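You operate a simulated robot arm through the tools that you are given. There is no shell and no other tool. Be economical: measure what you need, move in short steps, check, and stop when the job is done.

Carry out the task below with a simulated robot arm. There is one attempt and no reset: what you move stays moved.

## Task
Close up: yellow rail up, optics cabinet latched, top drawer locked.
Fine: leave the key in the lock.
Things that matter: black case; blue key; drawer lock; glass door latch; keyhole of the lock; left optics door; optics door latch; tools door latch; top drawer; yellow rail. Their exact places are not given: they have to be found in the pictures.

It is judged by the outcome, as a careful person would: the job done as asked, and still so three seconds after it is handed in. It fails if anything else is knocked over, pushed out of place, dropped, spilled or broken.

## Robot
A 7-joint arm with a fingered hand on a trunk, on a base that drives. Base frame: it is fixed to the floor where the robot stands at the start and does not move with it; the origin is under the middle of the robot, x ahead of it, y to its left, z up. Readings come in cm, degrees, newtons and seconds.
With the tool pointing down near the work surface it reaches from about 32 to 70 cm from the robot's upright axis, wherever it stands. Its first joint turns from -166.0 to 166.0 degrees. Places, roughly: drawer lock [-60, -90, 90]; glass door latch [180, 90, 120]; keyhole of the lock [-60, -90, 90]; left optics door [50, 30, 100]; optics door latch [50, 50, 120]; tools door latch [110, 40, 120]; top drawer [-30, -80, 80]; yellow rail [50, -10, 90]. Payload 4 kg.
The TCP is the grasp point between the finger pads, 2.6 cm short of the fingertips. In the tool frame z runs along the fingers and y along their closing line. The gripper opens to 14.8 cm. The gripper's body begins 7.3 cm behind the TCP. The gripper is a hand of 3 fingers: y runs from the thumb to the fingers, the wrist lies at [0, 0, -23.9] in the tool frame, and closing takes about 1.5 s.
Orientation is told as [roll, pitch, yaw] about the base's x, y, z axes, in that order, counted from this pose: with the fingers straight down and closing along the base's y, the tool's x points along the base's -x, its y along +y and its z along -z.

## Interface
- The arm moves only by the tool jog_arm. Its argument "increments" is a list of rows, each a list of 6 numbers: the shift along the tool's x, y, z in mm, then the turn, a rotation vector about the tool's x, y, z in degrees. In form: [[x, y, z, rx, ry, rz], ...]. A call has 1 to 12 rows; each row shifts and turns the commanded pose from where the row before left it, along the tool's axes as they then stand. "jaw" is the gripper command, from -1 (shut) to 1 (fully open), values between in proportion, set as the call begins (left out, the last holds). A row lasts 0.2 s, in which the tool goes at most 5 cm and 8.6 degrees; a call with a longer step from one row to the next is refused whole, and so is a gripper value outside its range. Where a pose cannot be reached the arm comes as near as it can. A force on the tool above 90 N (or 10 N above the force at the start of the call, whichever is more), or a blocked arm, ends the call early, and 0.2 s more pass. Each finger travels about 7.2 cm/s and halts on what it meets, pressing with about 22 N; the grip force reading is that of the motor and also rises with nothing between the fingers. The clock runs only during rows and for 0.2 s after the last one: add rows that do not move to give the fingers time. It gives the time, the measured TCP pose, the force on the tool (base axes), the opening and the grip force at its end, in the units of the frame above (readings bear some noise), with the torque about the TCP (base axes, N m) and any sound that the robot's microphone picked up, and new pictures: "views" is both (left out), scene, wrist or none.
- Cameras (640 x 400 px; columns grow to the right, rows downward): "scene" is now at [-0.5, 9.8, 156.8]; the picture's right is [-0.68, -0.73, 0.00], its down [-0.55, 0.51, -0.66] and it looks along [0.48, -0.45, -0.75] (base axes); focal length 214 px, centre (320, 200). "wrist" rides on the gripper at [6.8, -3.9, -9] in the tool frame; the picture's right is [0.50, 0.87, 0.00], its down [-0.66, 0.38, -0.65] and it looks along [-0.57, 0.33, 0.76] (tool axes); focal length 222 px, centre (320, 200).
- lift_body(by): slides the trunk up (or, below 0, down) by that many cm; the arm and the scene camera ride with it, the base frame stays. It gives what a move gives, with no picture.
- base_move(legs): drives the robot by 1 to 6 legs, each [ahead, left, turn to the left] in cm, cm and degrees, along the robot's own axes; the way and the turn of a leg run together, so that a leg with both is an arc; at most 150 cm and 180 degrees a leg. The arm and the cameras ride along, it lands a little off, and it stops where it bumps. It gives what a move gives, and a new picture of the scene camera.
- curl_fingers(finger1, finger2, thumb_bend): sets how far each is bent, from 0 (flat) to 1 (curled in); at 0.3 the hand is open as for a grip, at 0.7 the pads meet at the TCP. One left out holds its place. A second passes; each finger stops where it meets its share of the squeeze, and holds until it gets a number again. A gripper value or a shape takes the hand back. It gives what a move gives, with no picture; readings hold the bend of each and the force on the fingers (four entries, about 0 where the hand has none), thumb and palm.
- grasp_type(shape): the hand has 3 fingers and takes this shape, open, in about a second: jaw (thumb against the fingers, like two jaws); tri (thumb and two fingers); tip (a fingertip pinch); poke (one finger out to press); point (the index stretched); flat (the hand flat); cup (the hand cupped); fist (a fist). The gripper value then closes the fingers along that shape, each until it touches; the sizes above hold for jaw. It gives what a move gives, with no picture.
- aim_head(pan, tilt): turns the head with the scene camera to pan (to the left, within 155 degrees either way) and tilt (down, from -29 to 69), counted from straight ahead of the robot. It gives what a move gives, and a new picture of the scene camera.
- pixel_to_xyz(camera, pixels): for up to 12 pixels [column, row] of the newest picture of that camera ("zoom" is the newest enlarged one), the place [x, y, z] in the base frame of the surface seen there, good to about 0.3 cm. No time passes.
- close_up(camera, box): a new picture of the part [left, top, right, bottom] of that camera's present view, enlarged. No time passes.
- job_done(): hands the job in; it is judged then, once.

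Work in short steps. Measure before you move; look again where a grasp or a placing could have gone wrong, and mend it. You have 80 turns and 260 pictures in all, those below and enlarged ones among them. Open the gripper and draw the arm clear of the work before you hand the job in, unless the task says otherwise; then end with one line.

The tools are called after ">>>" as a command line: name --pt "numbers of a row" for each row, then --argument value for the rest, lists and objects as JSON in quotes. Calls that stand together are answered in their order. jog_arm: Moves the arm, as the interface text tells. Its arguments: {"type":"object","properties":{"increments":{"type":"array","items":{"type":"array","items":{"type":"number"}}},"jaw":{"type":"number"},"views":{"type":"string","enum":["both","scene","wrist","none"]}},"required":["increments"]} The other tools are called the same way: lift_body (by) slides the trunk up or down; grasp_type (shape) gives the hand a shape; curl_fingers (finger1, finger2, thumb_bend) moves the fingers one by one; base_move (legs) drives the base; aim_head (pan, tilt) turns the head that bears the scene camera; pixel_to_xyz (camera, pixels) gives the place of the surface under pixels of a picture; close_up (camera, box) takes an enlarged picture of a part of a camera's view; job_done () hands the job in.

At the start:

```text
time: 0.0
tcp_pos: [39.26, -4.03, 136.83]
tcp_rot: [0.0, 0.0, -0.1]
ft_force: [-0.3, 0.1, 0.0]
ft_torque: [0.01, -0.01, 0.01]
gripper_width: 14.82
grip_force: 0.0
shape: jaw
bend: [0.3, 0.3, 0.3]
finger forces: [0.0, 0.0, 0.0, 0.0, 0.0, 0.1]
trunk travel left (down, up): [-54.2, 4.8]
robot x, y, heading: [-0.3, 0.04, -0.1]
head pan, tilt: [-42.9, 48.7]
```

scene: 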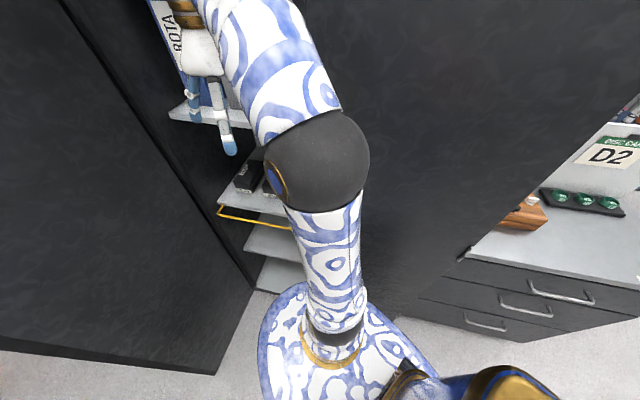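
wrist: 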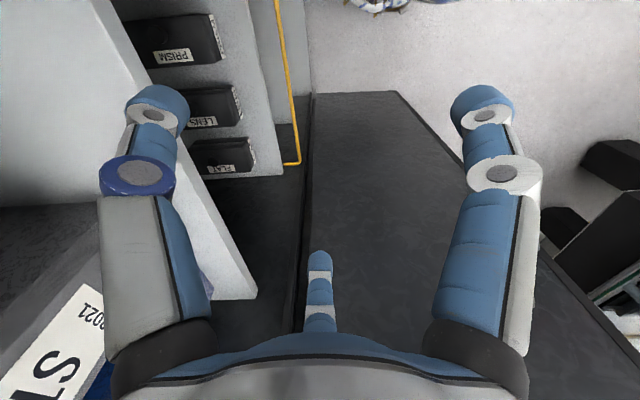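

I start by looking around with the head: ahead, left and right.

>>> aim_head --pan 0 --tilt 25

>>> aim_head --pan 50 --tilt 25

>>> aim_head --pan -110 --tilt 35

```text
time: 1.1
tcp_pos: [39.38, -4.04, 136.97]
tcp_rot: [0.0, 0.0, 0.0]
ft_force: [-0.3, -0.5, 0.2]
ft_torque: [0.02, -0.01, -0.02]
gripper_width: 14.79
grip_force: 0.1
shape: jaw
bend: [0.3, 0.3, 0.3]
finger forces: [0.1, 0.1, 0.1, 0.0, 0.0, 0.0]
trunk travel left (down, up): [-54.2, 4.8]
robot x, y, heading: [0.01, -0.01, 0.2]
head pan, tilt: [0.0, 25.0]
```

scene: 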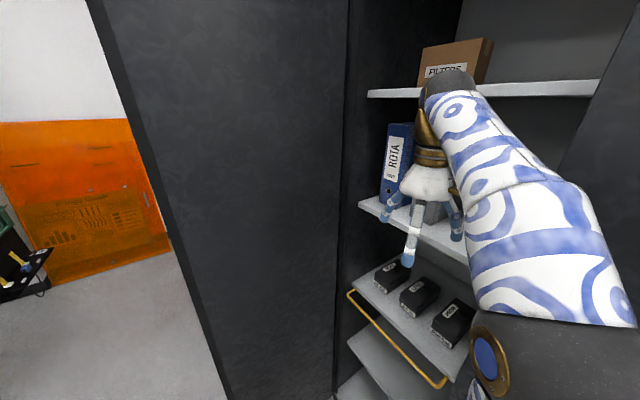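

```text
time: 2.3
tcp_pos: [39.2, -4.07, 136.83]
tcp_rot: [0.0, 0.0, 0.1]
ft_force: [-1.0, 0.1, 0.2]
ft_torque: [-0.01, 0.0, -0.04]
gripper_width: 14.78
grip_force: 0.0
shape: jaw
bend: [0.3, 0.3, 0.3]
finger forces: [0.0, 0.0, 0.0, 0.0, 0.0, 0.0]
trunk travel left (down, up): [-54.2, 4.8]
robot x, y, heading: [-0.26, 0.0, -0.1]
head pan, tilt: [50.0, 25.0]
```

scene: 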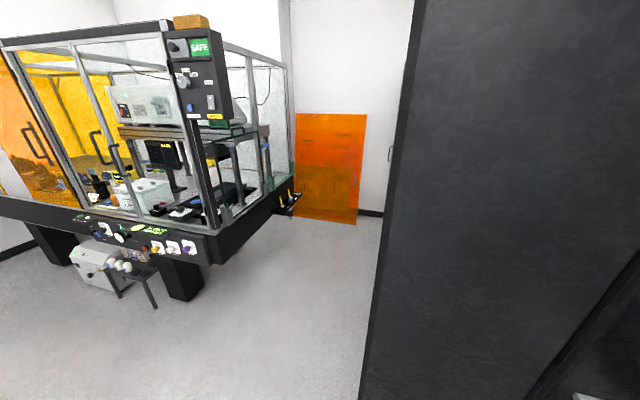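

```text
time: 4.7
tcp_pos: [39.48, -4.08, 136.84]
tcp_rot: [0.0, 0.0, 0.1]
ft_force: [0.1, -0.2, 0.6]
ft_torque: [0.01, -0.02, -0.01]
gripper_width: 14.8
grip_force: 0.1
shape: jaw
bend: [0.3, 0.3, 0.3]
finger forces: [0.0, 0.0, 0.0, 0.0, 0.0, 0.0]
trunk travel left (down, up): [-54.2, 4.8]
robot x, y, heading: [-0.15, -0.05, -0.3]
head pan, tilt: [-110.0, 35.0]
```

scene: 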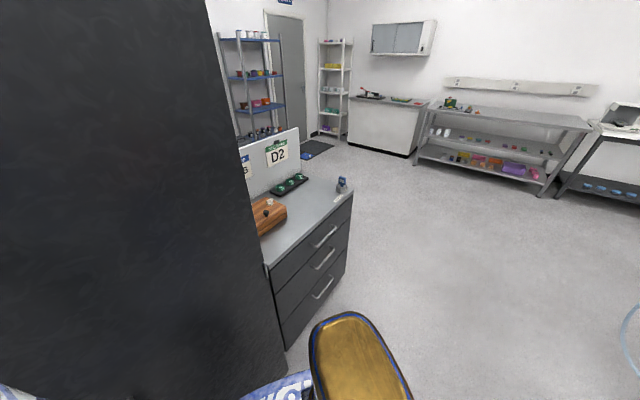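

The two large dark panels look like the open optics doors, with the robot between them. I look ahead and measure.

>>> aim_head --pan 15 --tilt 35

>>> pixel_to_xyz --camera "scene" --pixels '[[100, 100], [200, 200], [300, 200], [400, 100], [400, 200], [450, 260], [600, 200], [550, 350]]'

```text
time: 6.8
tcp_pos: [39.2, -4.04, 137.0]
tcp_rot: [0.0, 0.0, 0.1]
ft_force: [0.2, 0.5, -0.7]
ft_torque: [0.04, -0.03, 0.0]
gripper_width: 14.78
grip_force: 0.0
shape: jaw
bend: [0.3, 0.3, 0.3]
finger forces: [0.0, 0.1, 0.0, 0.1, 0.1, 0.0]
trunk travel left (down, up): [-54.2, 4.8]
robot x, y, heading: [-0.07, 0.26, -0.2]
head pan, tilt: [15.0, 35.0]
```

scene: 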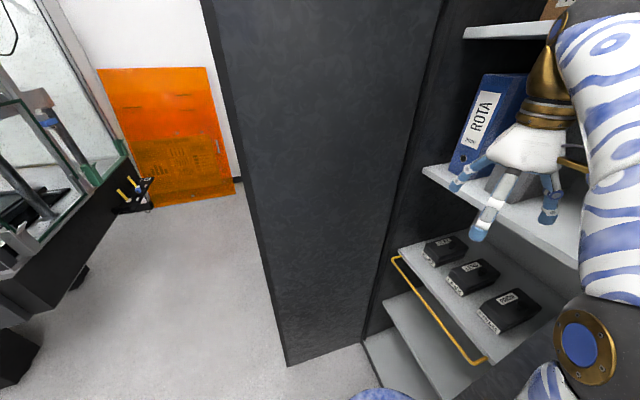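

```text
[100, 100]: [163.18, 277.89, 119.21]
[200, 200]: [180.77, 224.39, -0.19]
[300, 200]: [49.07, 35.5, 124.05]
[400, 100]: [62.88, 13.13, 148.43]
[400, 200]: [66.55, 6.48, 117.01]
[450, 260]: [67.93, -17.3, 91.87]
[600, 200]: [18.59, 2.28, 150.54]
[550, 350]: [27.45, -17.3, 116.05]
```

The left door runs from about (67,6) toward (49,35). I measure the rail, the door edges, and the shelf.

>>> pixel_to_xyz --camera "scene" --pixels '[[394, 260], [403, 272], [440, 325], [470, 358], [484, 362], [487, 357], [215, 60], [245, 180], [280, 350], [287, 360], [365, 340], [436, 130]]'

>>> pixel_to_xyz --camera "scene" --pixels '[[400, 250], [480, 310], [540, 300], [440, 235], [490, 75], [425, 170], [390, 298], [370, 348], [468, 270], [508, 297], [445, 240], [560, 240]]'

>>> close_up --camera "scene" --box '[360, 220, 560, 380]'

>>> aim_head --pan -75 --tilt 35

```text
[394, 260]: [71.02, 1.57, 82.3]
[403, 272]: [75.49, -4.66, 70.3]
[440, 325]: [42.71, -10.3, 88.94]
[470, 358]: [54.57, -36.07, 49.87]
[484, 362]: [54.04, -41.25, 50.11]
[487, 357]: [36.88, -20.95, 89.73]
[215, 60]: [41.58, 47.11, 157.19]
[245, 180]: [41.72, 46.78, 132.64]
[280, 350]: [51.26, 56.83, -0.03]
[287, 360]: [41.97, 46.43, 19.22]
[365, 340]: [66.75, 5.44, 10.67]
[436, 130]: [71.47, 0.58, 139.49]
```

```text
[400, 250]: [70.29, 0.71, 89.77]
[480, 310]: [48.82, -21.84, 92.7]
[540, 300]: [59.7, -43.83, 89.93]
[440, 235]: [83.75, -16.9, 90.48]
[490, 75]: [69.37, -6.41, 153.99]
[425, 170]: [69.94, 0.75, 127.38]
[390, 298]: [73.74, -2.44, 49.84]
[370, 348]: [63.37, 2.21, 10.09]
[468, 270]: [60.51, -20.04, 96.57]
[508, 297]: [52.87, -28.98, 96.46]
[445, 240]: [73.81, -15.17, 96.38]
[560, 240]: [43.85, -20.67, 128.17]
```

```text
2.50 times, centred on (460, 300) of scene
```

zoom: 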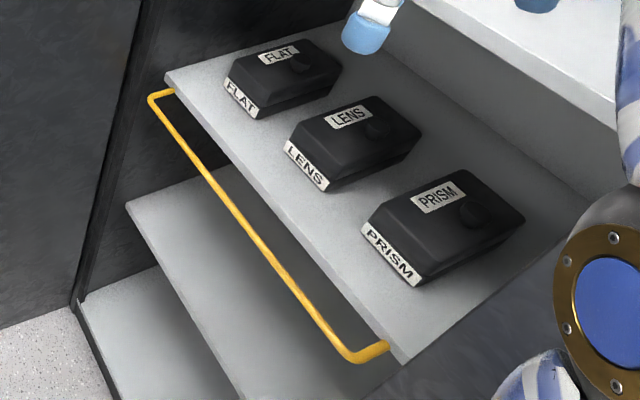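

```text
time: 8.4
tcp_pos: [39.41, -4.11, 136.93]
tcp_rot: [-0.1, -0.1, 0.1]
ft_force: [0.2, 0.4, 0.1]
ft_torque: [0.01, 0.0, 0.0]
gripper_width: 14.79
grip_force: 0.1
shape: jaw
bend: [0.3, 0.3, 0.3]
finger forces: [0.0, 0.0, 0.1, 0.1, 0.0, 0.0]
trunk travel left (down, up): [-54.2, 4.8]
robot x, y, heading: [0.08, -0.05, 0.1]
head pan, tilt: [-75.0, 35.0]
```

scene: 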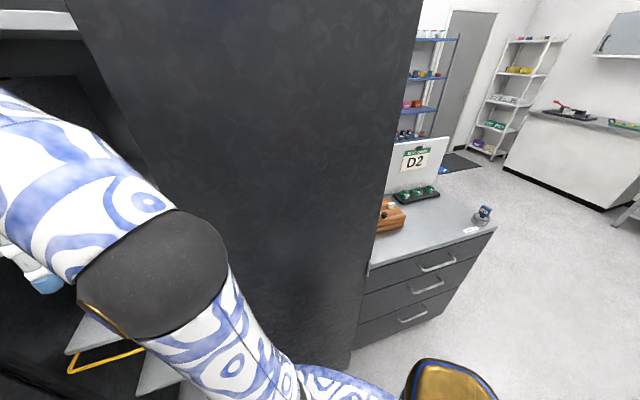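

Cabinet front seems to run diagonally. I measure the right-hand panel and the drawer unit.

>>> pixel_to_xyz --camera "scene" --pixels '[[110, 80], [250, 100], [400, 100], [370, 250], [352, 345], [75, 368], [140, 350], [30, 130], [375, 270], [495, 230], [440, 268], [430, 290]]'

>>> close_up --camera "scene" --box '[340, 120, 540, 360]'

```text
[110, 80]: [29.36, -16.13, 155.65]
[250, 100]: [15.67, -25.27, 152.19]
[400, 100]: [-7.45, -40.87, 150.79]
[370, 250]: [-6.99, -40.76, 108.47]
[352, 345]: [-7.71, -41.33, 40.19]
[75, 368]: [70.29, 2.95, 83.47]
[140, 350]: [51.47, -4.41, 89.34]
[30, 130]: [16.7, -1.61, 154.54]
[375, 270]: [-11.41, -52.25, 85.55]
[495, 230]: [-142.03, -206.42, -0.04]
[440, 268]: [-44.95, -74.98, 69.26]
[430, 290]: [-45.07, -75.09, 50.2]
```

```text
1.67 times, centred on (440, 240) of scene
```

zoom: 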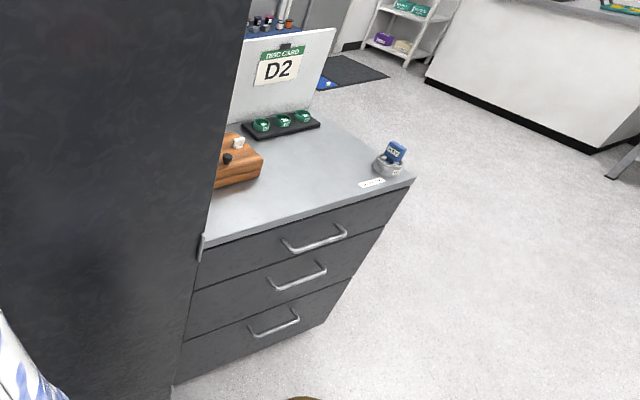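

The right door is in the cabinet's front plane (closed), the left one stands open about 90°. Now I measure the rail in the wrist view, where it's visible at (277,0)–(298,163).

>>> close_up --camera "wrist" --box '[120, 0, 360, 190]'

>>> pixel_to_xyz --camera "wrist" --pixels '[[278, 10], [284, 60], [290, 110], [297, 155], [295, 163], [286, 163], [248, 20], [265, 100], [278, 170], [243, 125], [223, 50], [253, 160]]'

>>> close_up --camera "scene" --box '[440, 190, 520, 240]'

```text
2.11 times, centred on (240, 95) of wrist
```

zoom: 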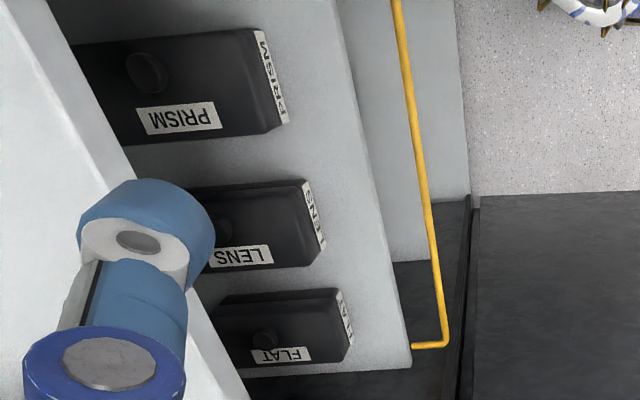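

```text
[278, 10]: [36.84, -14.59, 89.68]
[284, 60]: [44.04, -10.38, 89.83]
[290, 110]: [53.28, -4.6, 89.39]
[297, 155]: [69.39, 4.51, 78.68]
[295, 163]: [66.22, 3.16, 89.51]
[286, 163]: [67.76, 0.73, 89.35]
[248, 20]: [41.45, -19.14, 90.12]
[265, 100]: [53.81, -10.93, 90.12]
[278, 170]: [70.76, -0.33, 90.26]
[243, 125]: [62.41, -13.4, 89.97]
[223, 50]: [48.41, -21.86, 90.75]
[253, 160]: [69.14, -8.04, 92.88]
```

```text
8.00 times, centred on (480, 215) of scene
```

zoom: 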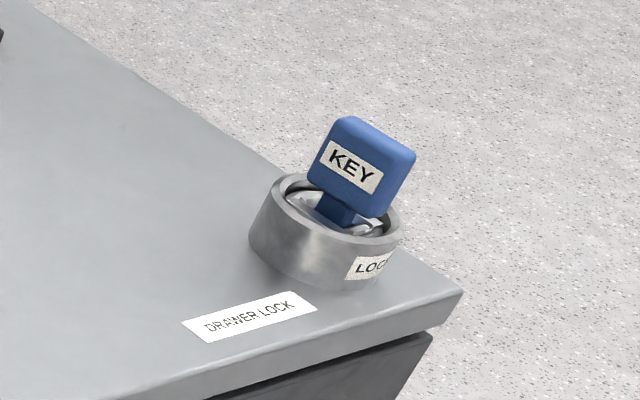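

The rail bar lies at z≈89.5, running along u=(0.856,0.517) about 4 cm in front of the shelf edge; the key is already in the lock. I narrow the jaw, yaw 31° to face the cabinet and tilt 45° so the fingers point down and in.

>>> jog_arm --pt "0 0 0 0 0 -7.8" --pt "0 0 0 0 0 -7.8" --pt "0 0 0 0 0 -7.8" --pt "0 0 0 0 0 -7.8" --pt "0 0 0 7.5 0 0" --pt "0 0 0 7.5 0 0" --pt "0 0 0 7.5 0 0" --pt "0 0 0 7.5 0 0" --pt "0 0 0 7.5 0 0" --pt "0 0 0 7.5 0 0" --jaw -0.2 --views "wrist"

>>> aim_head --pan 0 --tilt 40

```text
time: 10.6
tcp_pos: [39.43, -4.0, 136.84]
tcp_rot: [-45.1, 0.0, 31.2]
ft_force: [-0.6, -0.9, 0.1]
ft_torque: [-0.04, -0.01, 0.01]
gripper_width: 5.97
grip_force: 0.1
shape: jaw
bend: [0.77, 0.77, 0.7]
finger forces: [0.1, 0.0, 0.0, 0.0, 0.0, 0.0]
trunk travel left (down, up): [-54.2, 4.8]
robot x, y, heading: [0.0, 0.1, -0.2]
head pan, tilt: [-75.0, 35.0]
```

wrist: 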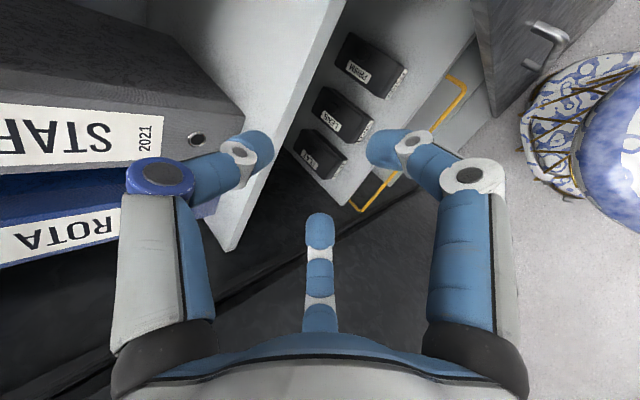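

```text
time: 12.1
tcp_pos: [39.38, -4.18, 136.99]
tcp_rot: [-44.9, 0.0, 31.1]
ft_force: [0.1, 0.4, -0.1]
ft_torque: [0.01, -0.01, -0.01]
gripper_width: 5.96
grip_force: 0.1
shape: jaw
bend: [0.77, 0.77, 0.7]
finger forces: [0.1, 0.1, 0.1, 0.0, 0.0, 0.0]
trunk travel left (down, up): [-54.2, 4.8]
robot x, y, heading: [0.2, -0.07, -0.1]
head pan, tilt: [0.0, 40.0]
```

scene: 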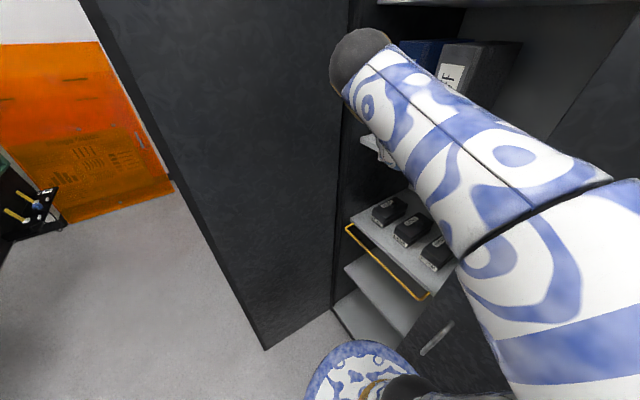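

The wrist view now shows the whole rail and a grey handle at (548,40). I measure them.

>>> pixel_to_xyz --camera "wrist" --pixels '[[357, 207], [364, 207], [385, 184], [445, 116], [464, 90], [450, 80], [548, 35], [530, 60], [480, 20], [346, 204], [437, 80], [345, 20]]'

>>> close_up --camera "wrist" --box '[400, 0, 640, 150]'

>>> pixel_to_xyz --camera "scene" --pixels '[[430, 340], [365, 145], [360, 135], [440, 300], [480, 340], [620, 110], [600, 90], [420, 300]]'

```text
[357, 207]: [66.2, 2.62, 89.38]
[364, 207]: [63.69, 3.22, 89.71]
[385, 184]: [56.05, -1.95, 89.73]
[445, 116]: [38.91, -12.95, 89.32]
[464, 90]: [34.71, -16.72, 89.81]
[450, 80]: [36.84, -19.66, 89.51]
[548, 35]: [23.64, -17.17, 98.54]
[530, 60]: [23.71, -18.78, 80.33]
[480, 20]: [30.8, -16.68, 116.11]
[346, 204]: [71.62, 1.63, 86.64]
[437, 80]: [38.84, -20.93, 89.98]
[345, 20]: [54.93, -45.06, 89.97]
```

```text
2.67 times, centred on (520, 75) of wrist
```

zoom: 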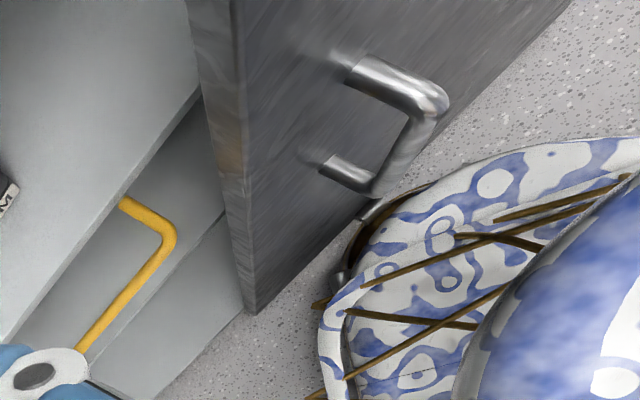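

```text
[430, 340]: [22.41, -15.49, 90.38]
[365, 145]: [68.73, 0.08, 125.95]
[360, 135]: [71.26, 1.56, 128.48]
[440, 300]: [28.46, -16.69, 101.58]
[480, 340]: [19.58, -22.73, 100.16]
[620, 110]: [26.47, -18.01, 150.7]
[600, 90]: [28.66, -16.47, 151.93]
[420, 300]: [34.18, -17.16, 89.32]
```

Right door's free edge is near (31,-16); rail free of it. I lower the trunk 33 cm to bring the hand to rail height, out in front of the bar.

>>> lift_body --by -33

>>> jog_arm --pt "0 0 0 0 0 0"

```text
time: 15.4
tcp_pos: [39.35, -4.12, 103.84]
tcp_rot: [-45.0, 0.0, 31.2]
ft_force: [-0.5, 0.1, -0.3]
ft_torque: [0.01, 0.02, -0.01]
gripper_width: 5.91
grip_force: 0.2
shape: jaw
bend: [0.77, 0.77, 0.7]
finger forces: [0.0, 0.0, 0.0, 0.0, 0.1, 0.1]
trunk travel left (down, up): [-21.2, 37.8]
robot x, y, heading: [0.19, -0.08, -0.1]
head pan, tilt: [0.0, 40.0]
```

```text
time: 15.8
tcp_pos: [39.25, -4.04, 103.86]
tcp_rot: [-45.0, 0.0, 31.2]
ft_force: [0.8, 0.0, 0.4]
ft_torque: [0.0, -0.04, -0.03]
gripper_width: 5.95
grip_force: 0.1
shape: jaw
bend: [0.77, 0.77, 0.7]
finger forces: [0.0, 0.1, 0.1, 0.1, 0.0, 0.0]
trunk travel left (down, up): [-21.2, 37.8]
robot x, y, heading: [-0.27, -0.03, -0.2]
head pan, tilt: [0.0, 40.0]
```

scene: 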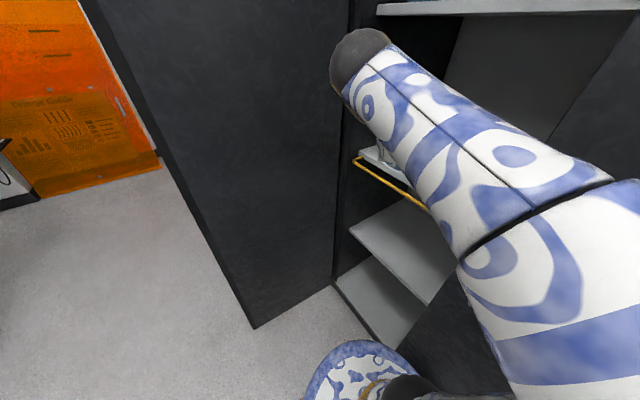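
wrist: 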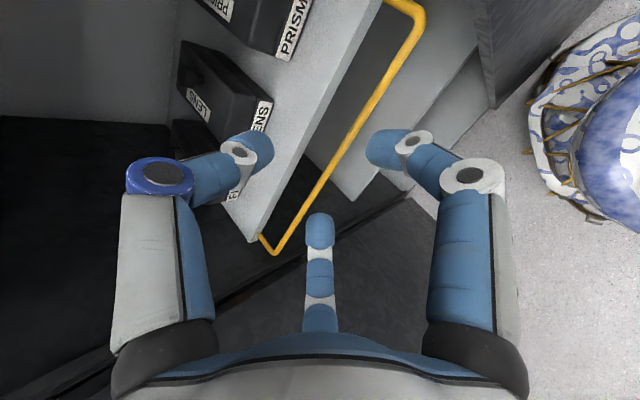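

Bar is between thumb (left) and fingers (right) lines. I shift sideways and advance partly, with the jaw narrowed to ~4 cm.

>>> jog_arm --pt "-18 24 0 0 0 0" --pt "-18 24 0 0 0 0" --pt "0 0 30 0 0 0" --pt "0 0 30 0 0 0" --pt "0 0 20 0 0 0" --jaw -0.45 --views "wrist"

```text
time: 17.0
tcp_pos: [43.63, -4.22, 94.81]
tcp_rot: [-45.0, -0.1, 31.3]
ft_force: [0.2, 0.6, -0.4]
ft_torque: [0.02, -0.02, -0.01]
gripper_width: 4.12
grip_force: 0.0
shape: jaw
bend: [0.76, 0.76, 0.7]
finger forces: [0.0, 0.0, 0.0, 0.0, 0.0, 0.1]
trunk travel left (down, up): [-21.2, 37.8]
robot x, y, heading: [0.26, 0.23, -0.1]
head pan, tilt: [0.0, 40.0]
```

wrist: 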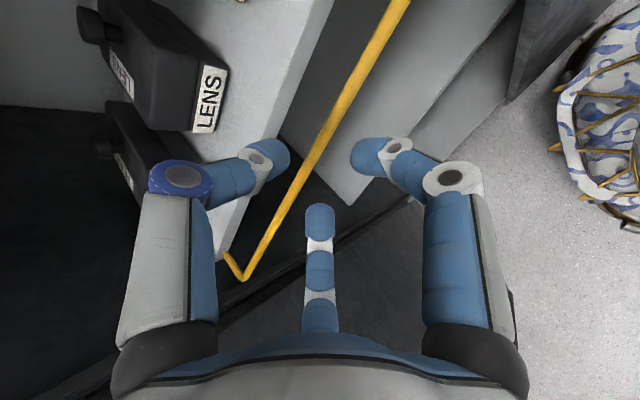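

Bar passes between thumb (left) and fingers. I advance 6.5 cm along the fingers, then look.

>>> jog_arm --pt "0 0 22 0 0 0" --pt "0 0 22 0 0 0" --pt "0 0 21 0 0 0" --views "both"

>>> pixel_to_xyz --camera "wrist" --pixels '[[320, 150], [330, 120], [300, 190], [360, 60]]'

```text
time: 17.8
tcp_pos: [45.99, -8.11, 90.2]
tcp_rot: [-45.0, -0.1, 31.2]
ft_force: [-0.3, 0.1, -0.1]
ft_torque: [-0.02, 0.01, -0.01]
gripper_width: 4.1
grip_force: 0.1
shape: jaw
bend: [0.76, 0.76, 0.7]
finger forces: [0.1, 0.1, 0.0, 0.0, 0.0, 0.1]
trunk travel left (down, up): [-21.2, 37.8]
robot x, y, heading: [0.11, 0.17, -0.1]
head pan, tilt: [0.0, 40.0]
```

scene: 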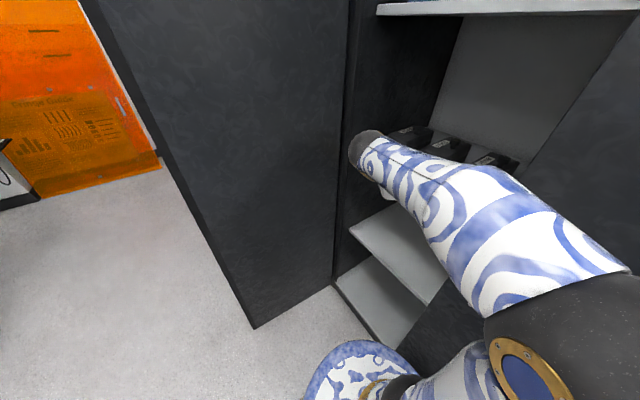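
wrist: 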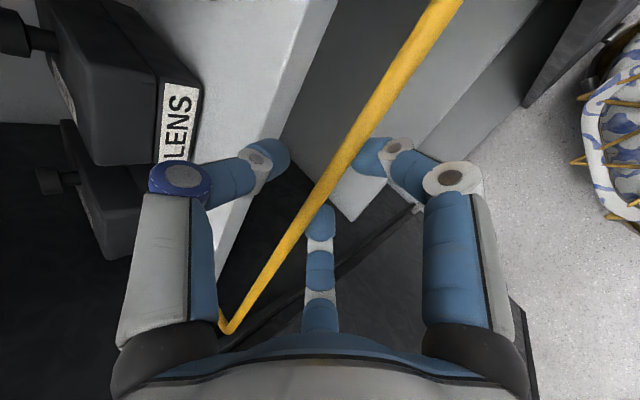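

```text
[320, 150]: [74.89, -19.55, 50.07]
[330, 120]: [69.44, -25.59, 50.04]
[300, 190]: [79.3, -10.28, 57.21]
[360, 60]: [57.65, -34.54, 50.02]
```

Bar crosses in front of the finger tips, between thumb and fingers. I close to grip it and give time.

>>> jog_arm --pt "0 0 0 0 0 0" --pt "0 0 0 0 0 0" --pt "0 0 0 0 0 0" --pt "0 0 0 0 0 0" --jaw -1 --views "wrist"

```text
time: 18.8
tcp_pos: [46.0, -8.11, 90.27]
tcp_rot: [-45.0, 0.0, 31.1]
ft_force: [6.6, -9.1, -0.8]
ft_torque: [-0.12, -0.04, 0.03]
gripper_width: 0.29
grip_force: 22.2
shape: jaw
bend: [0.75, 0.76, 0.66]
finger forces: [13.2, 12.9, 0.0, 0.1, 22.8, 0.0]
trunk travel left (down, up): [-21.2, 37.8]
robot x, y, heading: [-0.18, 0.01, 0.0]
head pan, tilt: [0.0, 40.0]
```

wrist: 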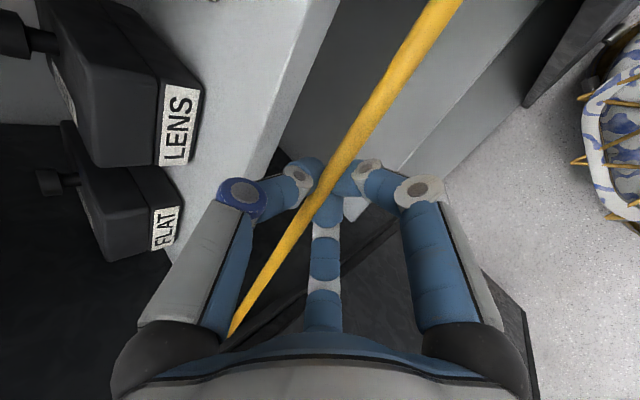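

Grip force shows 22.8 N on the thumb at the bar. I raise it through the first 45° of an arc (radius ≈5 cm) and check the forces.

>>> jog_arm --pt "0 -5 -4 0 0 0" --pt "0 -5 -4 0 0 0" --pt "0 -6 -2.5 0 0 0" --pt "0 -6 -2.5 0 0 0" --pt "0 -6.5 -1 0 0 0" --pt "0 -6.5 -1 0 0 0" --views "wrist"

```text
time: 20.2
tcp_pos: [46.95, -9.4, 93.68]
tcp_rot: [-44.7, 0.1, 31.2]
ft_force: [5.0, -9.1, -16.2]
ft_torque: [0.13, 0.13, -0.05]
gripper_width: 0.13
grip_force: 22.6
shape: jaw
bend: [0.75, 0.76, 0.69]
finger forces: [15.7, 15.2, 0.0, 0.1, 26.5, 0.0]
trunk travel left (down, up): [-21.2, 37.8]
robot x, y, heading: [0.17, 0.15, -0.1]
head pan, tilt: [0.0, 40.0]
```

wrist: 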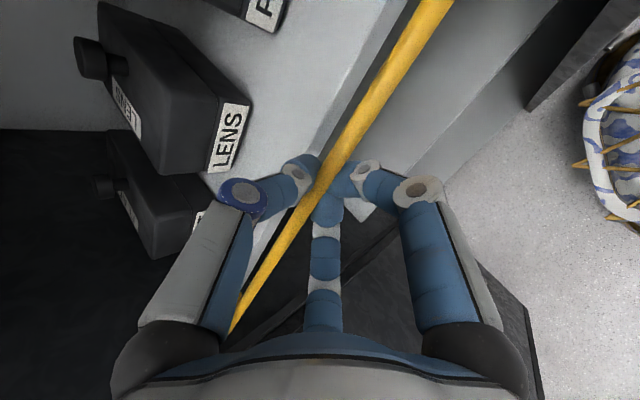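

The bar follows, with 16 N of resistance. I continue the second half of the arc.

>>> jog_arm --pt "0 -6.5 1 0 0 0" --pt "0 -6.5 1 0 0 0" --pt "0 -6 2.5 0 0 0" --pt "0 -6 2.5 0 0 0" --pt "0 -5 4 0 0 0" --pt "0 -5 4 0 0 0" --views "wrist"

```text
time: 21.6
tcp_pos: [48.71, -12.2, 95.07]
tcp_rot: [-44.8, 0.1, 31.4]
ft_force: [1.3, 4.2, -28.9]
ft_torque: [0.31, 0.21, 0.03]
gripper_width: 0.11
grip_force: 21.6
shape: jaw
bend: [0.75, 0.76, 0.7]
finger forces: [25.5, 24.3, 0.1, 0.0, 22.7, 0.1]
trunk travel left (down, up): [-21.2, 37.8]
robot x, y, heading: [0.13, 0.2, 0.1]
head pan, tilt: [0.0, 40.0]
```

wrist: 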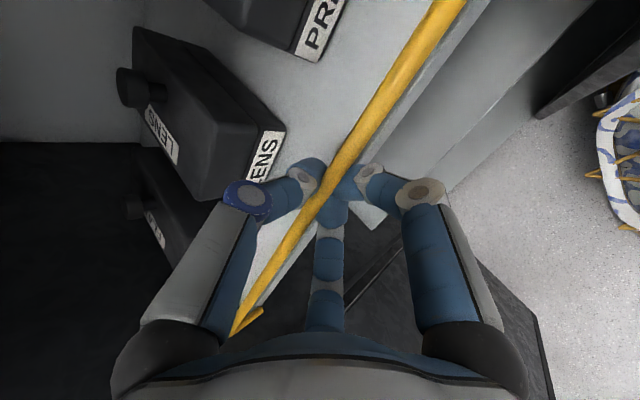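

The bar is over the shelf edge. I measure bar and pivot arm to see whether it's fully upright.

>>> close_up --camera "wrist" --box '[200, 220, 360, 340]'

>>> pixel_to_xyz --camera "wrist" --pixels '[[260, 311], [250, 320], [236, 330], [285, 245], [430, 45], [380, 115], [270, 292], [440, 75]]'

```text
3.33 times, centred on (280, 280) of wrist
```

zoom: 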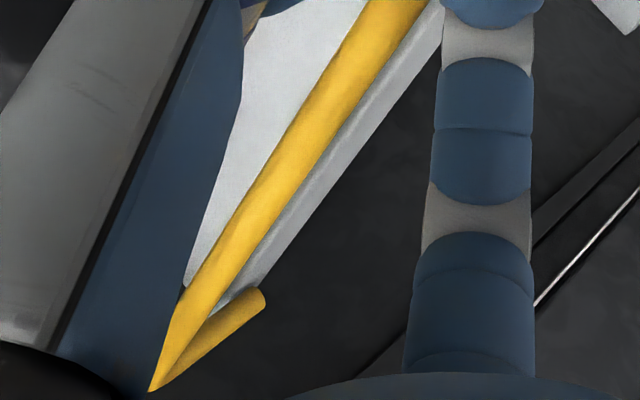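

```text
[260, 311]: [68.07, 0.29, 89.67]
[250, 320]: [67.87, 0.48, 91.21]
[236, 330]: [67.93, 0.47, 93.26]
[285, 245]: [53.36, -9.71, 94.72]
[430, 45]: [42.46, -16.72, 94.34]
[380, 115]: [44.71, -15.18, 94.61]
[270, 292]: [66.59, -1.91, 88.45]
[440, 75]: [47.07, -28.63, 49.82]
```

Pivot at n≈-35, bar now about vertically above it. I relax height by 4 mm and push in 1 cm to feel for the stop.

>>> jog_arm --pt "0 2.8 2.8 0 0 0" --pt "0 -3.5 3.5 0 0 0" --pt "0 -3.5 3.5 0 0 0" --pt "0 0 0 0 0 0" --views "wrist"

```text
time: 22.6
tcp_pos: [49.19, -13.03, 94.82]
tcp_rot: [-45.0, -0.1, 31.2]
ft_force: [-1.8, 10.5, -12.6]
ft_torque: [0.11, 0.03, 0.01]
gripper_width: 0.17
grip_force: 22.0
shape: jaw
bend: [0.75, 0.76, 0.67]
finger forces: [0.1, 0.0, 0.0, 0.0, 16.0, 0.0]
trunk travel left (down, up): [-21.2, 37.8]
robot x, y, heading: [0.18, 0.02, 0.1]
head pan, tilt: [0.0, 40.0]
```

wrist: 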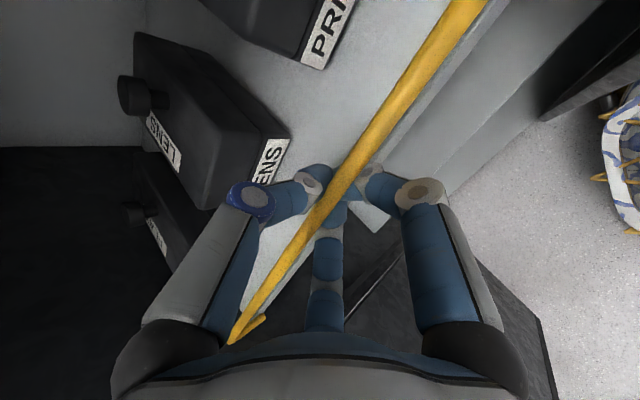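

It meets its stop (10 N outward). I check thumb-to-LENS clearance before releasing slightly.

>>> pixel_to_xyz --camera "wrist" --pixels '[[286, 142], [275, 180], [325, 60], [305, 175], [318, 185]]'

>>> jog_arm --pt "0 3 -3 0 0 0" --pt "0 0 0 0 0 0" --pt "0 0 0 0 0 0" --jaw -0.75 --views "wrist"

```text
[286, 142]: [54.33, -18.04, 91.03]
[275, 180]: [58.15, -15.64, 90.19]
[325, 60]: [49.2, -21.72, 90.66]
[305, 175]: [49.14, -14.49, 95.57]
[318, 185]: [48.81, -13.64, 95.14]
```

```text
time: 23.4
tcp_pos: [48.91, -12.79, 94.91]
tcp_rot: [-45.0, 0.0, 31.1]
ft_force: [-1.9, 0.2, -3.2]
ft_torque: [0.02, 0.0, 0.01]
gripper_width: 1.77
grip_force: 0.0
shape: jaw
bend: [0.74, 0.74, 0.7]
finger forces: [1.4, 2.0, 0.0, 0.0, 0.0, 0.0]
trunk travel left (down, up): [-21.2, 37.8]
robot x, y, heading: [0.26, 0.27, -0.2]
head pan, tilt: [0.0, 40.0]
```

wrist: 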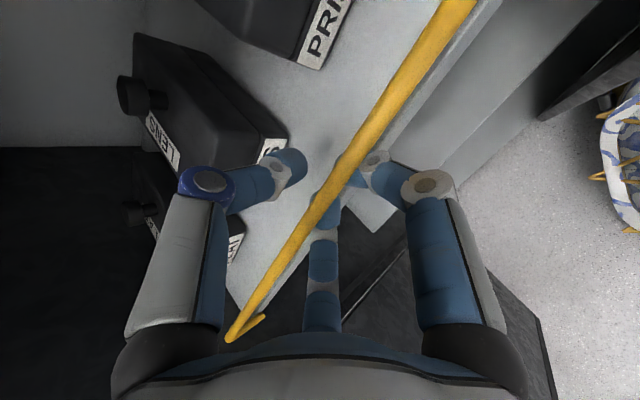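

Thumb is free; fingers touch the bar lightly. I withdraw along the finger axis with a small bias away from the bar.

>>> jog_arm --pt "0 4 0 0 0 0" --pt "0 0 -15 0 0 0" --pt "0 0 -25 0 0 0" --pt "0 0 -40 0 0 0" --pt "0 0 -40 0 0 0" --views "wrist"

>>> pixel_to_xyz --camera "wrist" --pixels '[[300, 170], [350, 90]]'

```text
time: 24.6
tcp_pos: [44.23, -5.39, 103.0]
tcp_rot: [-45.0, 0.0, 31.1]
ft_force: [0.6, -0.7, -0.3]
ft_torque: [-0.02, -0.04, 0.05]
gripper_width: 1.86
grip_force: 0.1
shape: jaw
bend: [0.74, 0.74, 0.7]
finger forces: [0.1, 0.1, 0.1, 0.0, 0.0, 0.0]
trunk travel left (down, up): [-21.2, 37.8]
robot x, y, heading: [-0.02, -0.17, -0.2]
head pan, tilt: [0.0, 40.0]
```

wrist: 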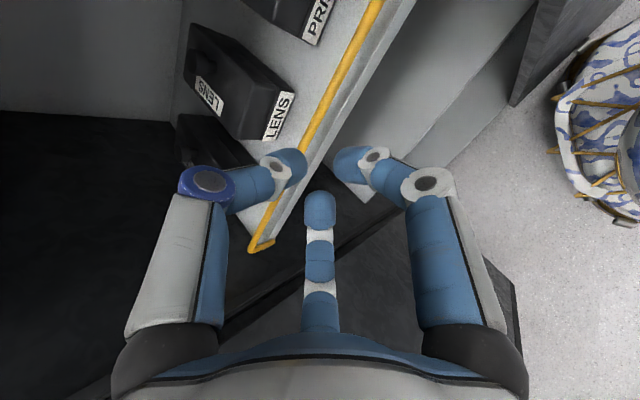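

```text
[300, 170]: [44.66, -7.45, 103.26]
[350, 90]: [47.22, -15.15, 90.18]
```

Rail stays up. Now I back off so the left door can swing, backwards first, then left, and raise the trunk for the view.

>>> base_move --legs '[[-30, 0, 0], [0, 30, 0]]'

>>> lift_body --by 15

>>> aim_head --pan -5 --tilt 25

```text
time: 28.2
tcp_pos: [14.46, 24.65, 102.9]
tcp_rot: [-45.0, 0.0, 30.9]
ft_force: [-1.1, 0.2, 0.2]
ft_torque: [-0.01, -0.02, -0.03]
gripper_width: 1.84
grip_force: 0.0
shape: jaw
bend: [0.74, 0.74, 0.7]
finger forces: [0.0, 0.0, 0.0, 0.1, 0.0, 0.0]
trunk travel left (down, up): [-21.2, 37.8]
robot x, y, heading: [-29.51, 30.31, -0.2]
head pan, tilt: [0.0, 40.0]
```

scene: 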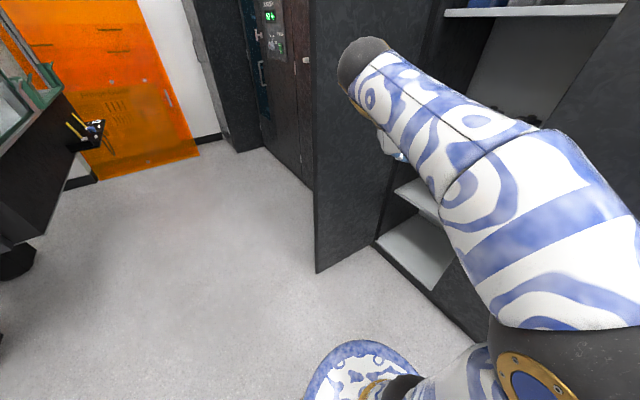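

```text
time: 30.0
tcp_pos: [14.41, 24.62, 117.92]
tcp_rot: [-45.1, 0.0, 31.0]
ft_force: [0.0, 0.3, 1.6]
ft_torque: [0.01, 0.02, 0.0]
gripper_width: 1.84
grip_force: 0.0
shape: jaw
bend: [0.74, 0.74, 0.7]
finger forces: [0.0, 0.0, 0.1, 0.0, 0.0, 0.0]
trunk travel left (down, up): [-36.2, 22.8]
robot x, y, heading: [-30.24, 30.18, -0.3]
head pan, tilt: [0.0, 40.0]
```

```text
time: 30.8
tcp_pos: [14.48, 24.54, 117.91]
tcp_rot: [-45.1, 0.0, 30.9]
ft_force: [0.7, 0.1, -0.1]
ft_torque: [0.03, -0.02, 0.0]
gripper_width: 1.84
grip_force: 0.0
shape: jaw
bend: [0.74, 0.74, 0.7]
finger forces: [0.0, 0.1, 0.0, 0.0, 0.0, 0.0]
trunk travel left (down, up): [-36.2, 22.8]
robot x, y, heading: [-29.8, 30.41, -0.0]
head pan, tilt: [-5.0, 25.0]
```

scene: 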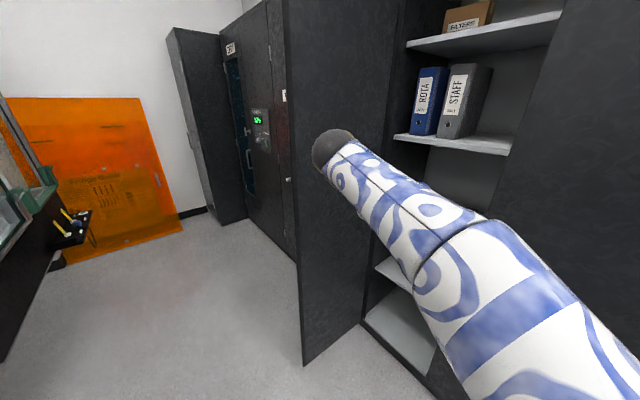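

I zoom around the door's free edge, where something shows at (285,95) and (288,180).

>>> close_up --camera "scene" --box '[220, 60, 320, 220]'

>>> pixel_to_xyz --camera "scene" --pixels '[[284, 95], [288, 180], [260, 115], [280, 230], [295, 150], [300, 250], [390, 200]]'

```text
2.50 times, centred on (270, 140) of scene
```

zoom: 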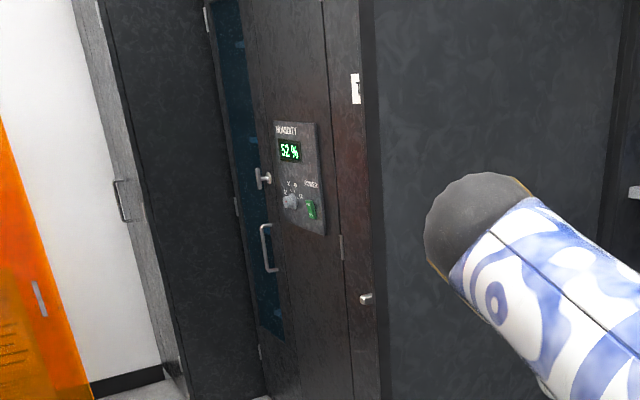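

```text
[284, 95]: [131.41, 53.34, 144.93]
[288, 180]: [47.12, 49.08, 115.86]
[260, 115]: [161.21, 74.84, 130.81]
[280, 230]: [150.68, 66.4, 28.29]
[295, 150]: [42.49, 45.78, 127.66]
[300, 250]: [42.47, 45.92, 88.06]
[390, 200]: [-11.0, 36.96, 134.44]
```

The latch knob is at about (47,49,116) on the outer face near the free edge. I drive left to see it face-on.

>>> base_move --legs '[[0, 45, 0]]'

>>> aim_head --pan -20 --tilt 25

```text
time: 33.5
tcp_pos: [14.62, 69.46, 118.02]
tcp_rot: [-45.0, 0.0, 31.3]
ft_force: [0.2, 0.1, 0.6]
ft_torque: [-0.01, 0.0, 0.0]
gripper_width: 1.82
grip_force: 0.1
shape: jaw
bend: [0.74, 0.74, 0.7]
finger forces: [0.0, 0.0, 0.0, 0.0, 0.0, 0.0]
trunk travel left (down, up): [-36.2, 22.8]
robot x, y, heading: [-29.7, 74.61, 0.1]
head pan, tilt: [-5.0, 25.0]
```

scene: 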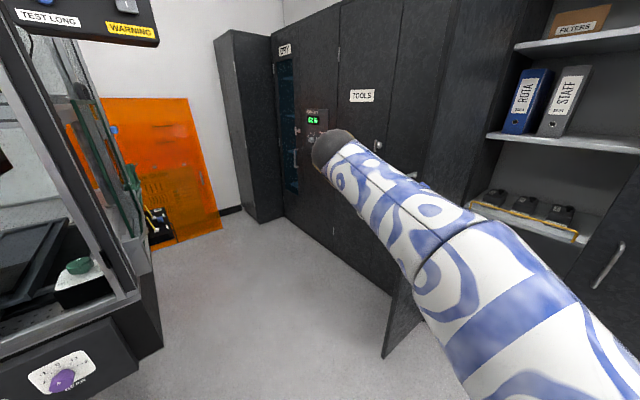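

```text
time: 34.2
tcp_pos: [14.51, 69.26, 118.04]
tcp_rot: [-45.0, 0.1, 31.3]
ft_force: [-0.1, -0.3, -0.1]
ft_torque: [0.03, 0.01, 0.01]
gripper_width: 1.83
grip_force: 0.1
shape: jaw
bend: [0.74, 0.74, 0.7]
finger forces: [0.0, 0.0, 0.0, 0.0, 0.1, 0.0]
trunk travel left (down, up): [-36.2, 22.8]
robot x, y, heading: [-29.88, 74.54, -0.3]
head pan, tilt: [-20.0, 25.0]
```

scene: 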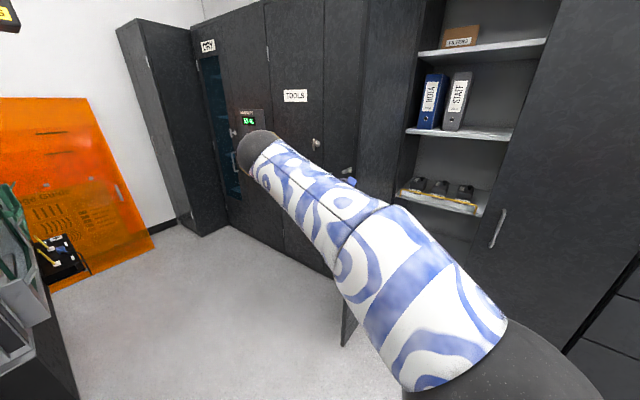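

Latch glimpsed near (347,170), and the rail up at (440,203). I zoom both.

>>> close_up --camera "scene" --box '[310, 130, 390, 190]'

>>> close_up --camera "scene" --box '[380, 160, 540, 260]'

>>> pixel_to_xyz --camera "scene" --pixels '[[345, 169], [340, 330], [347, 345], [316, 143], [330, 100], [370, 100], [480, 150], [620, 150]]'

```text
6.67 times, centred on (350, 160) of scene
```

zoom: 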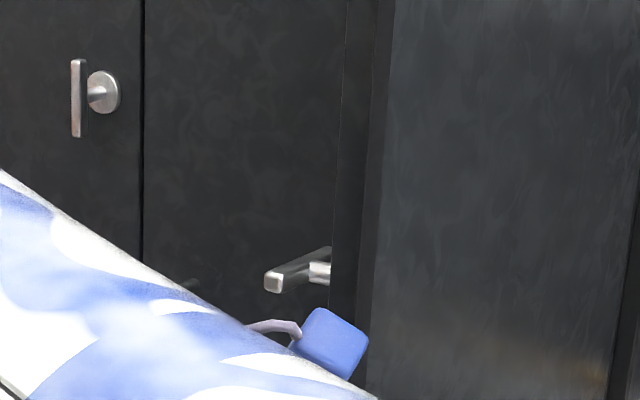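

```text
4.00 times, centred on (460, 210) of scene
```

zoom: 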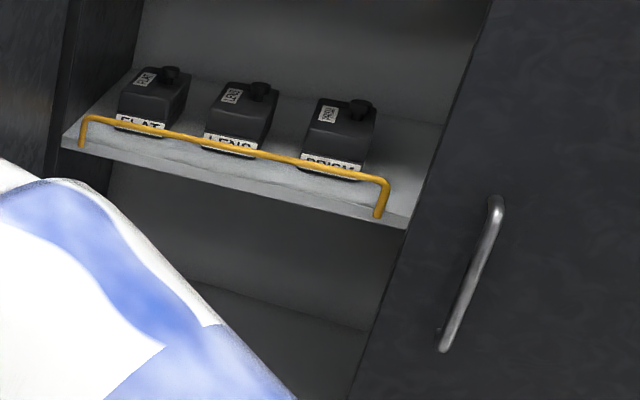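

```text
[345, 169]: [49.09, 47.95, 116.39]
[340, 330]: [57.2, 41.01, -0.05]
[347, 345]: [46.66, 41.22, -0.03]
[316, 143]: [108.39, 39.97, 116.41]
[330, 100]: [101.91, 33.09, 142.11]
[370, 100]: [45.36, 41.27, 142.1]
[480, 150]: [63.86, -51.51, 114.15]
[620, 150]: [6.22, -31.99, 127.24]
```

The latch is a T-bar: horizontal = unlatched, vertical (as on tools door) = latched. I check alignments: rail ends, shelf edge, right door, from the zoom.

>>> pixel_to_xyz --camera "zoom" --pixels '[[82, 140], [378, 205], [240, 148], [66, 140], [404, 222], [420, 230], [560, 100], [560, 300], [620, 200], [85, 120], [388, 182], [240, 200]]'

```text
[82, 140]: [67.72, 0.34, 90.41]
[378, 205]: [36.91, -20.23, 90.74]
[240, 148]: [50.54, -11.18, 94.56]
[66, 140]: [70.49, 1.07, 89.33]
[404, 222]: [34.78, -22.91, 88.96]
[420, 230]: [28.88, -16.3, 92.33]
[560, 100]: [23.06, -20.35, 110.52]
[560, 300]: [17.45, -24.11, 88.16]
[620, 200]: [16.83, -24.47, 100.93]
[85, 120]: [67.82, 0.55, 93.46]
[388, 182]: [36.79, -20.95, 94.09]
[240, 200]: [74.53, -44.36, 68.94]
```

True cabinet front angle is 34°, face n≈-29.65 with n=(-.559,.829), u=(.829,.559); rail is up (z≈94). I turn the robot to face the cabinet and drive to about u=10, n=45.

>>> base_move --legs '[[0, 0, -56], [33, -7, 0]]'

>>> aim_head --pan 20 --tilt 25

```text
time: 39.0
tcp_pos: [3.29, 3.46, 117.96]
tcp_rot: [-44.9, 0.1, -24.9]
ft_force: [0.1, 0.1, 0.7]
ft_torque: [-0.01, 0.0, -0.02]
gripper_width: 1.87
grip_force: 0.0
shape: jaw
bend: [0.74, 0.74, 0.7]
finger forces: [0.1, 0.1, 0.1, 0.0, 0.0, 0.1]
trunk travel left (down, up): [-36.2, 22.8]
robot x, y, heading: [-17.34, 43.0, -56.1]
head pan, tilt: [-20.0, 25.0]
```

scene: 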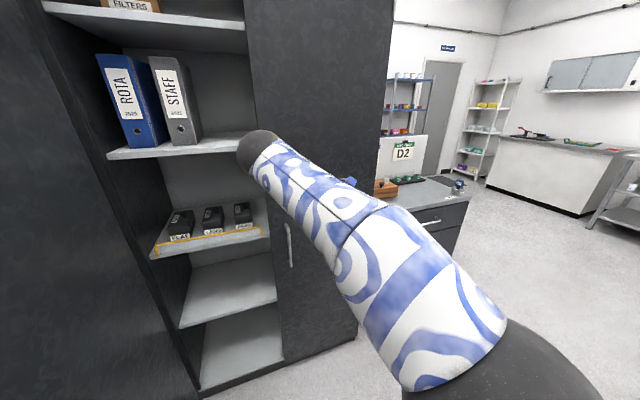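

```text
time: 40.0
tcp_pos: [3.18, 3.62, 117.98]
tcp_rot: [-44.9, 0.0, -24.7]
ft_force: [0.0, -0.6, -1.0]
ft_torque: [0.0, -0.01, -0.01]
gripper_width: 1.83
grip_force: 0.1
shape: jaw
bend: [0.74, 0.74, 0.7]
finger forces: [0.0, 0.0, 0.0, 0.0, 0.1, 0.1]
trunk travel left (down, up): [-36.2, 22.8]
robot x, y, heading: [-17.35, 42.99, -55.9]
head pan, tilt: [20.0, 25.0]
```

scene: 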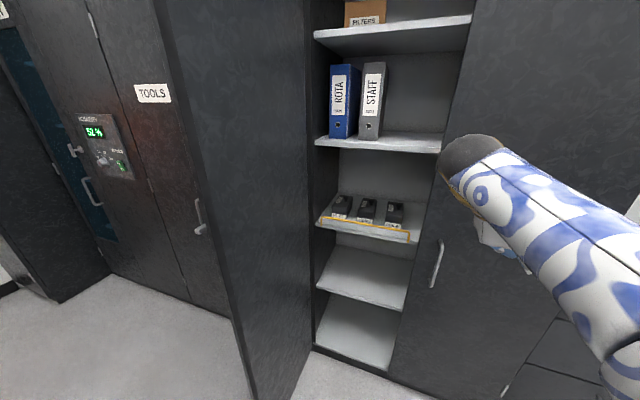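

Door free edge at u≈61, n≈16; knob at z≈116. First I move the hand out away from everything (toward n=26, u=30) and see.

>>> jog_arm --pt "10.5 30.3 -30.3 0 0 0" --pt "10.5 30.3 -30.3 0 0 0" --pt "10.5 30.3 -30.3 0 0 0" --pt "10.5 30.3 -30.3 0 0 0" --pt "10.5 30.3 -30.3 0 0 0" --pt "10.5 30.3 -30.3 0 0 0" --pt "10.5 30.3 -30.3 0 0 0" --pt "10.5 30.3 -30.3 0 0 0" --views "none"

>>> jog_arm --pt "-13.4 15.5 -15.5 0 -5.93 -5.93" --pt "-16.4 14 -14 0 -5.93 -5.93" --pt "-19.1 12.1 -12.1 0 -5.93 -5.93" --pt "-21.4 10 -10 0 -5.93 -5.93" --pt "-23.3 7.7 -7.7 0 -5.93 -5.93" --pt "-24.6 5.2 -5.2 0 -5.93 -5.93" --pt "-25.4 2.7 -2.7 0 -5.93 -5.93" --views "both"

```text
time: 42.0
tcp_pos: [11.06, 35.91, 116.98]
tcp_rot: [-36.2, 5.5, -18.8]
ft_force: [0.5, -0.2, -0.6]
ft_torque: [0.01, 0.02, -0.01]
gripper_width: 1.83
grip_force: 0.0
shape: jaw
bend: [0.74, 0.74, 0.7]
finger forces: [0.1, 0.0, 0.1, 0.0, 0.1, 0.1]
trunk travel left (down, up): [-36.2, 22.8]
robot x, y, heading: [-16.92, 43.24, -56.1]
head pan, tilt: [20.0, 25.0]
stopped in row 8: the arm was blocked; the commanded pose is now the measured one
```

```text
time: 43.6
tcp_pos: [25.06, 47.24, 118.59]
tcp_rot: [-36.1, -4.5, 39.1]
ft_force: [0.0, 0.3, -0.2]
ft_torque: [-0.01, -0.01, 0.0]
gripper_width: 1.84
grip_force: 0.1
shape: jaw
bend: [0.74, 0.74, 0.7]
finger forces: [0.0, 0.1, 0.0, 0.1, 0.0, 0.0]
trunk travel left (down, up): [-36.2, 22.8]
robot x, y, heading: [-16.85, 42.88, -56.1]
head pan, tilt: [20.0, 25.0]
```

scene: 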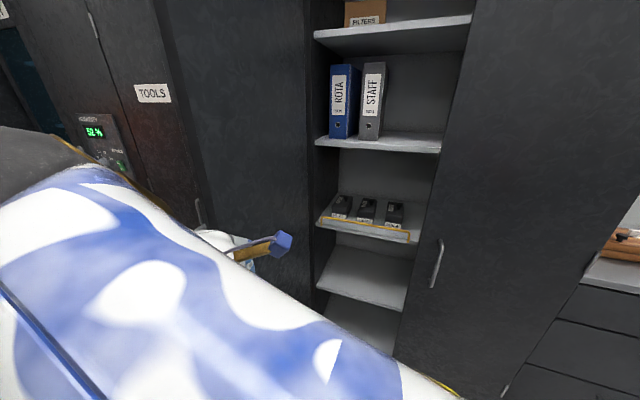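
wrist: 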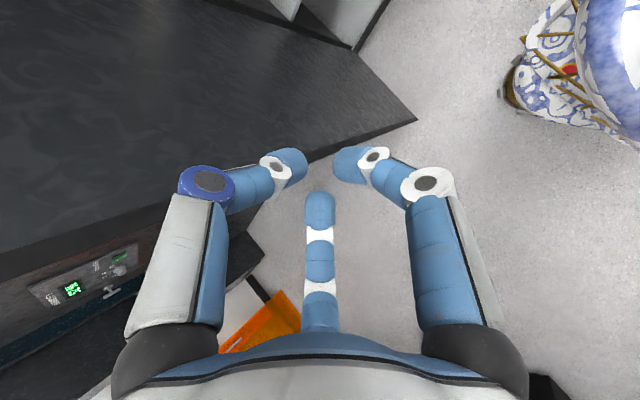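

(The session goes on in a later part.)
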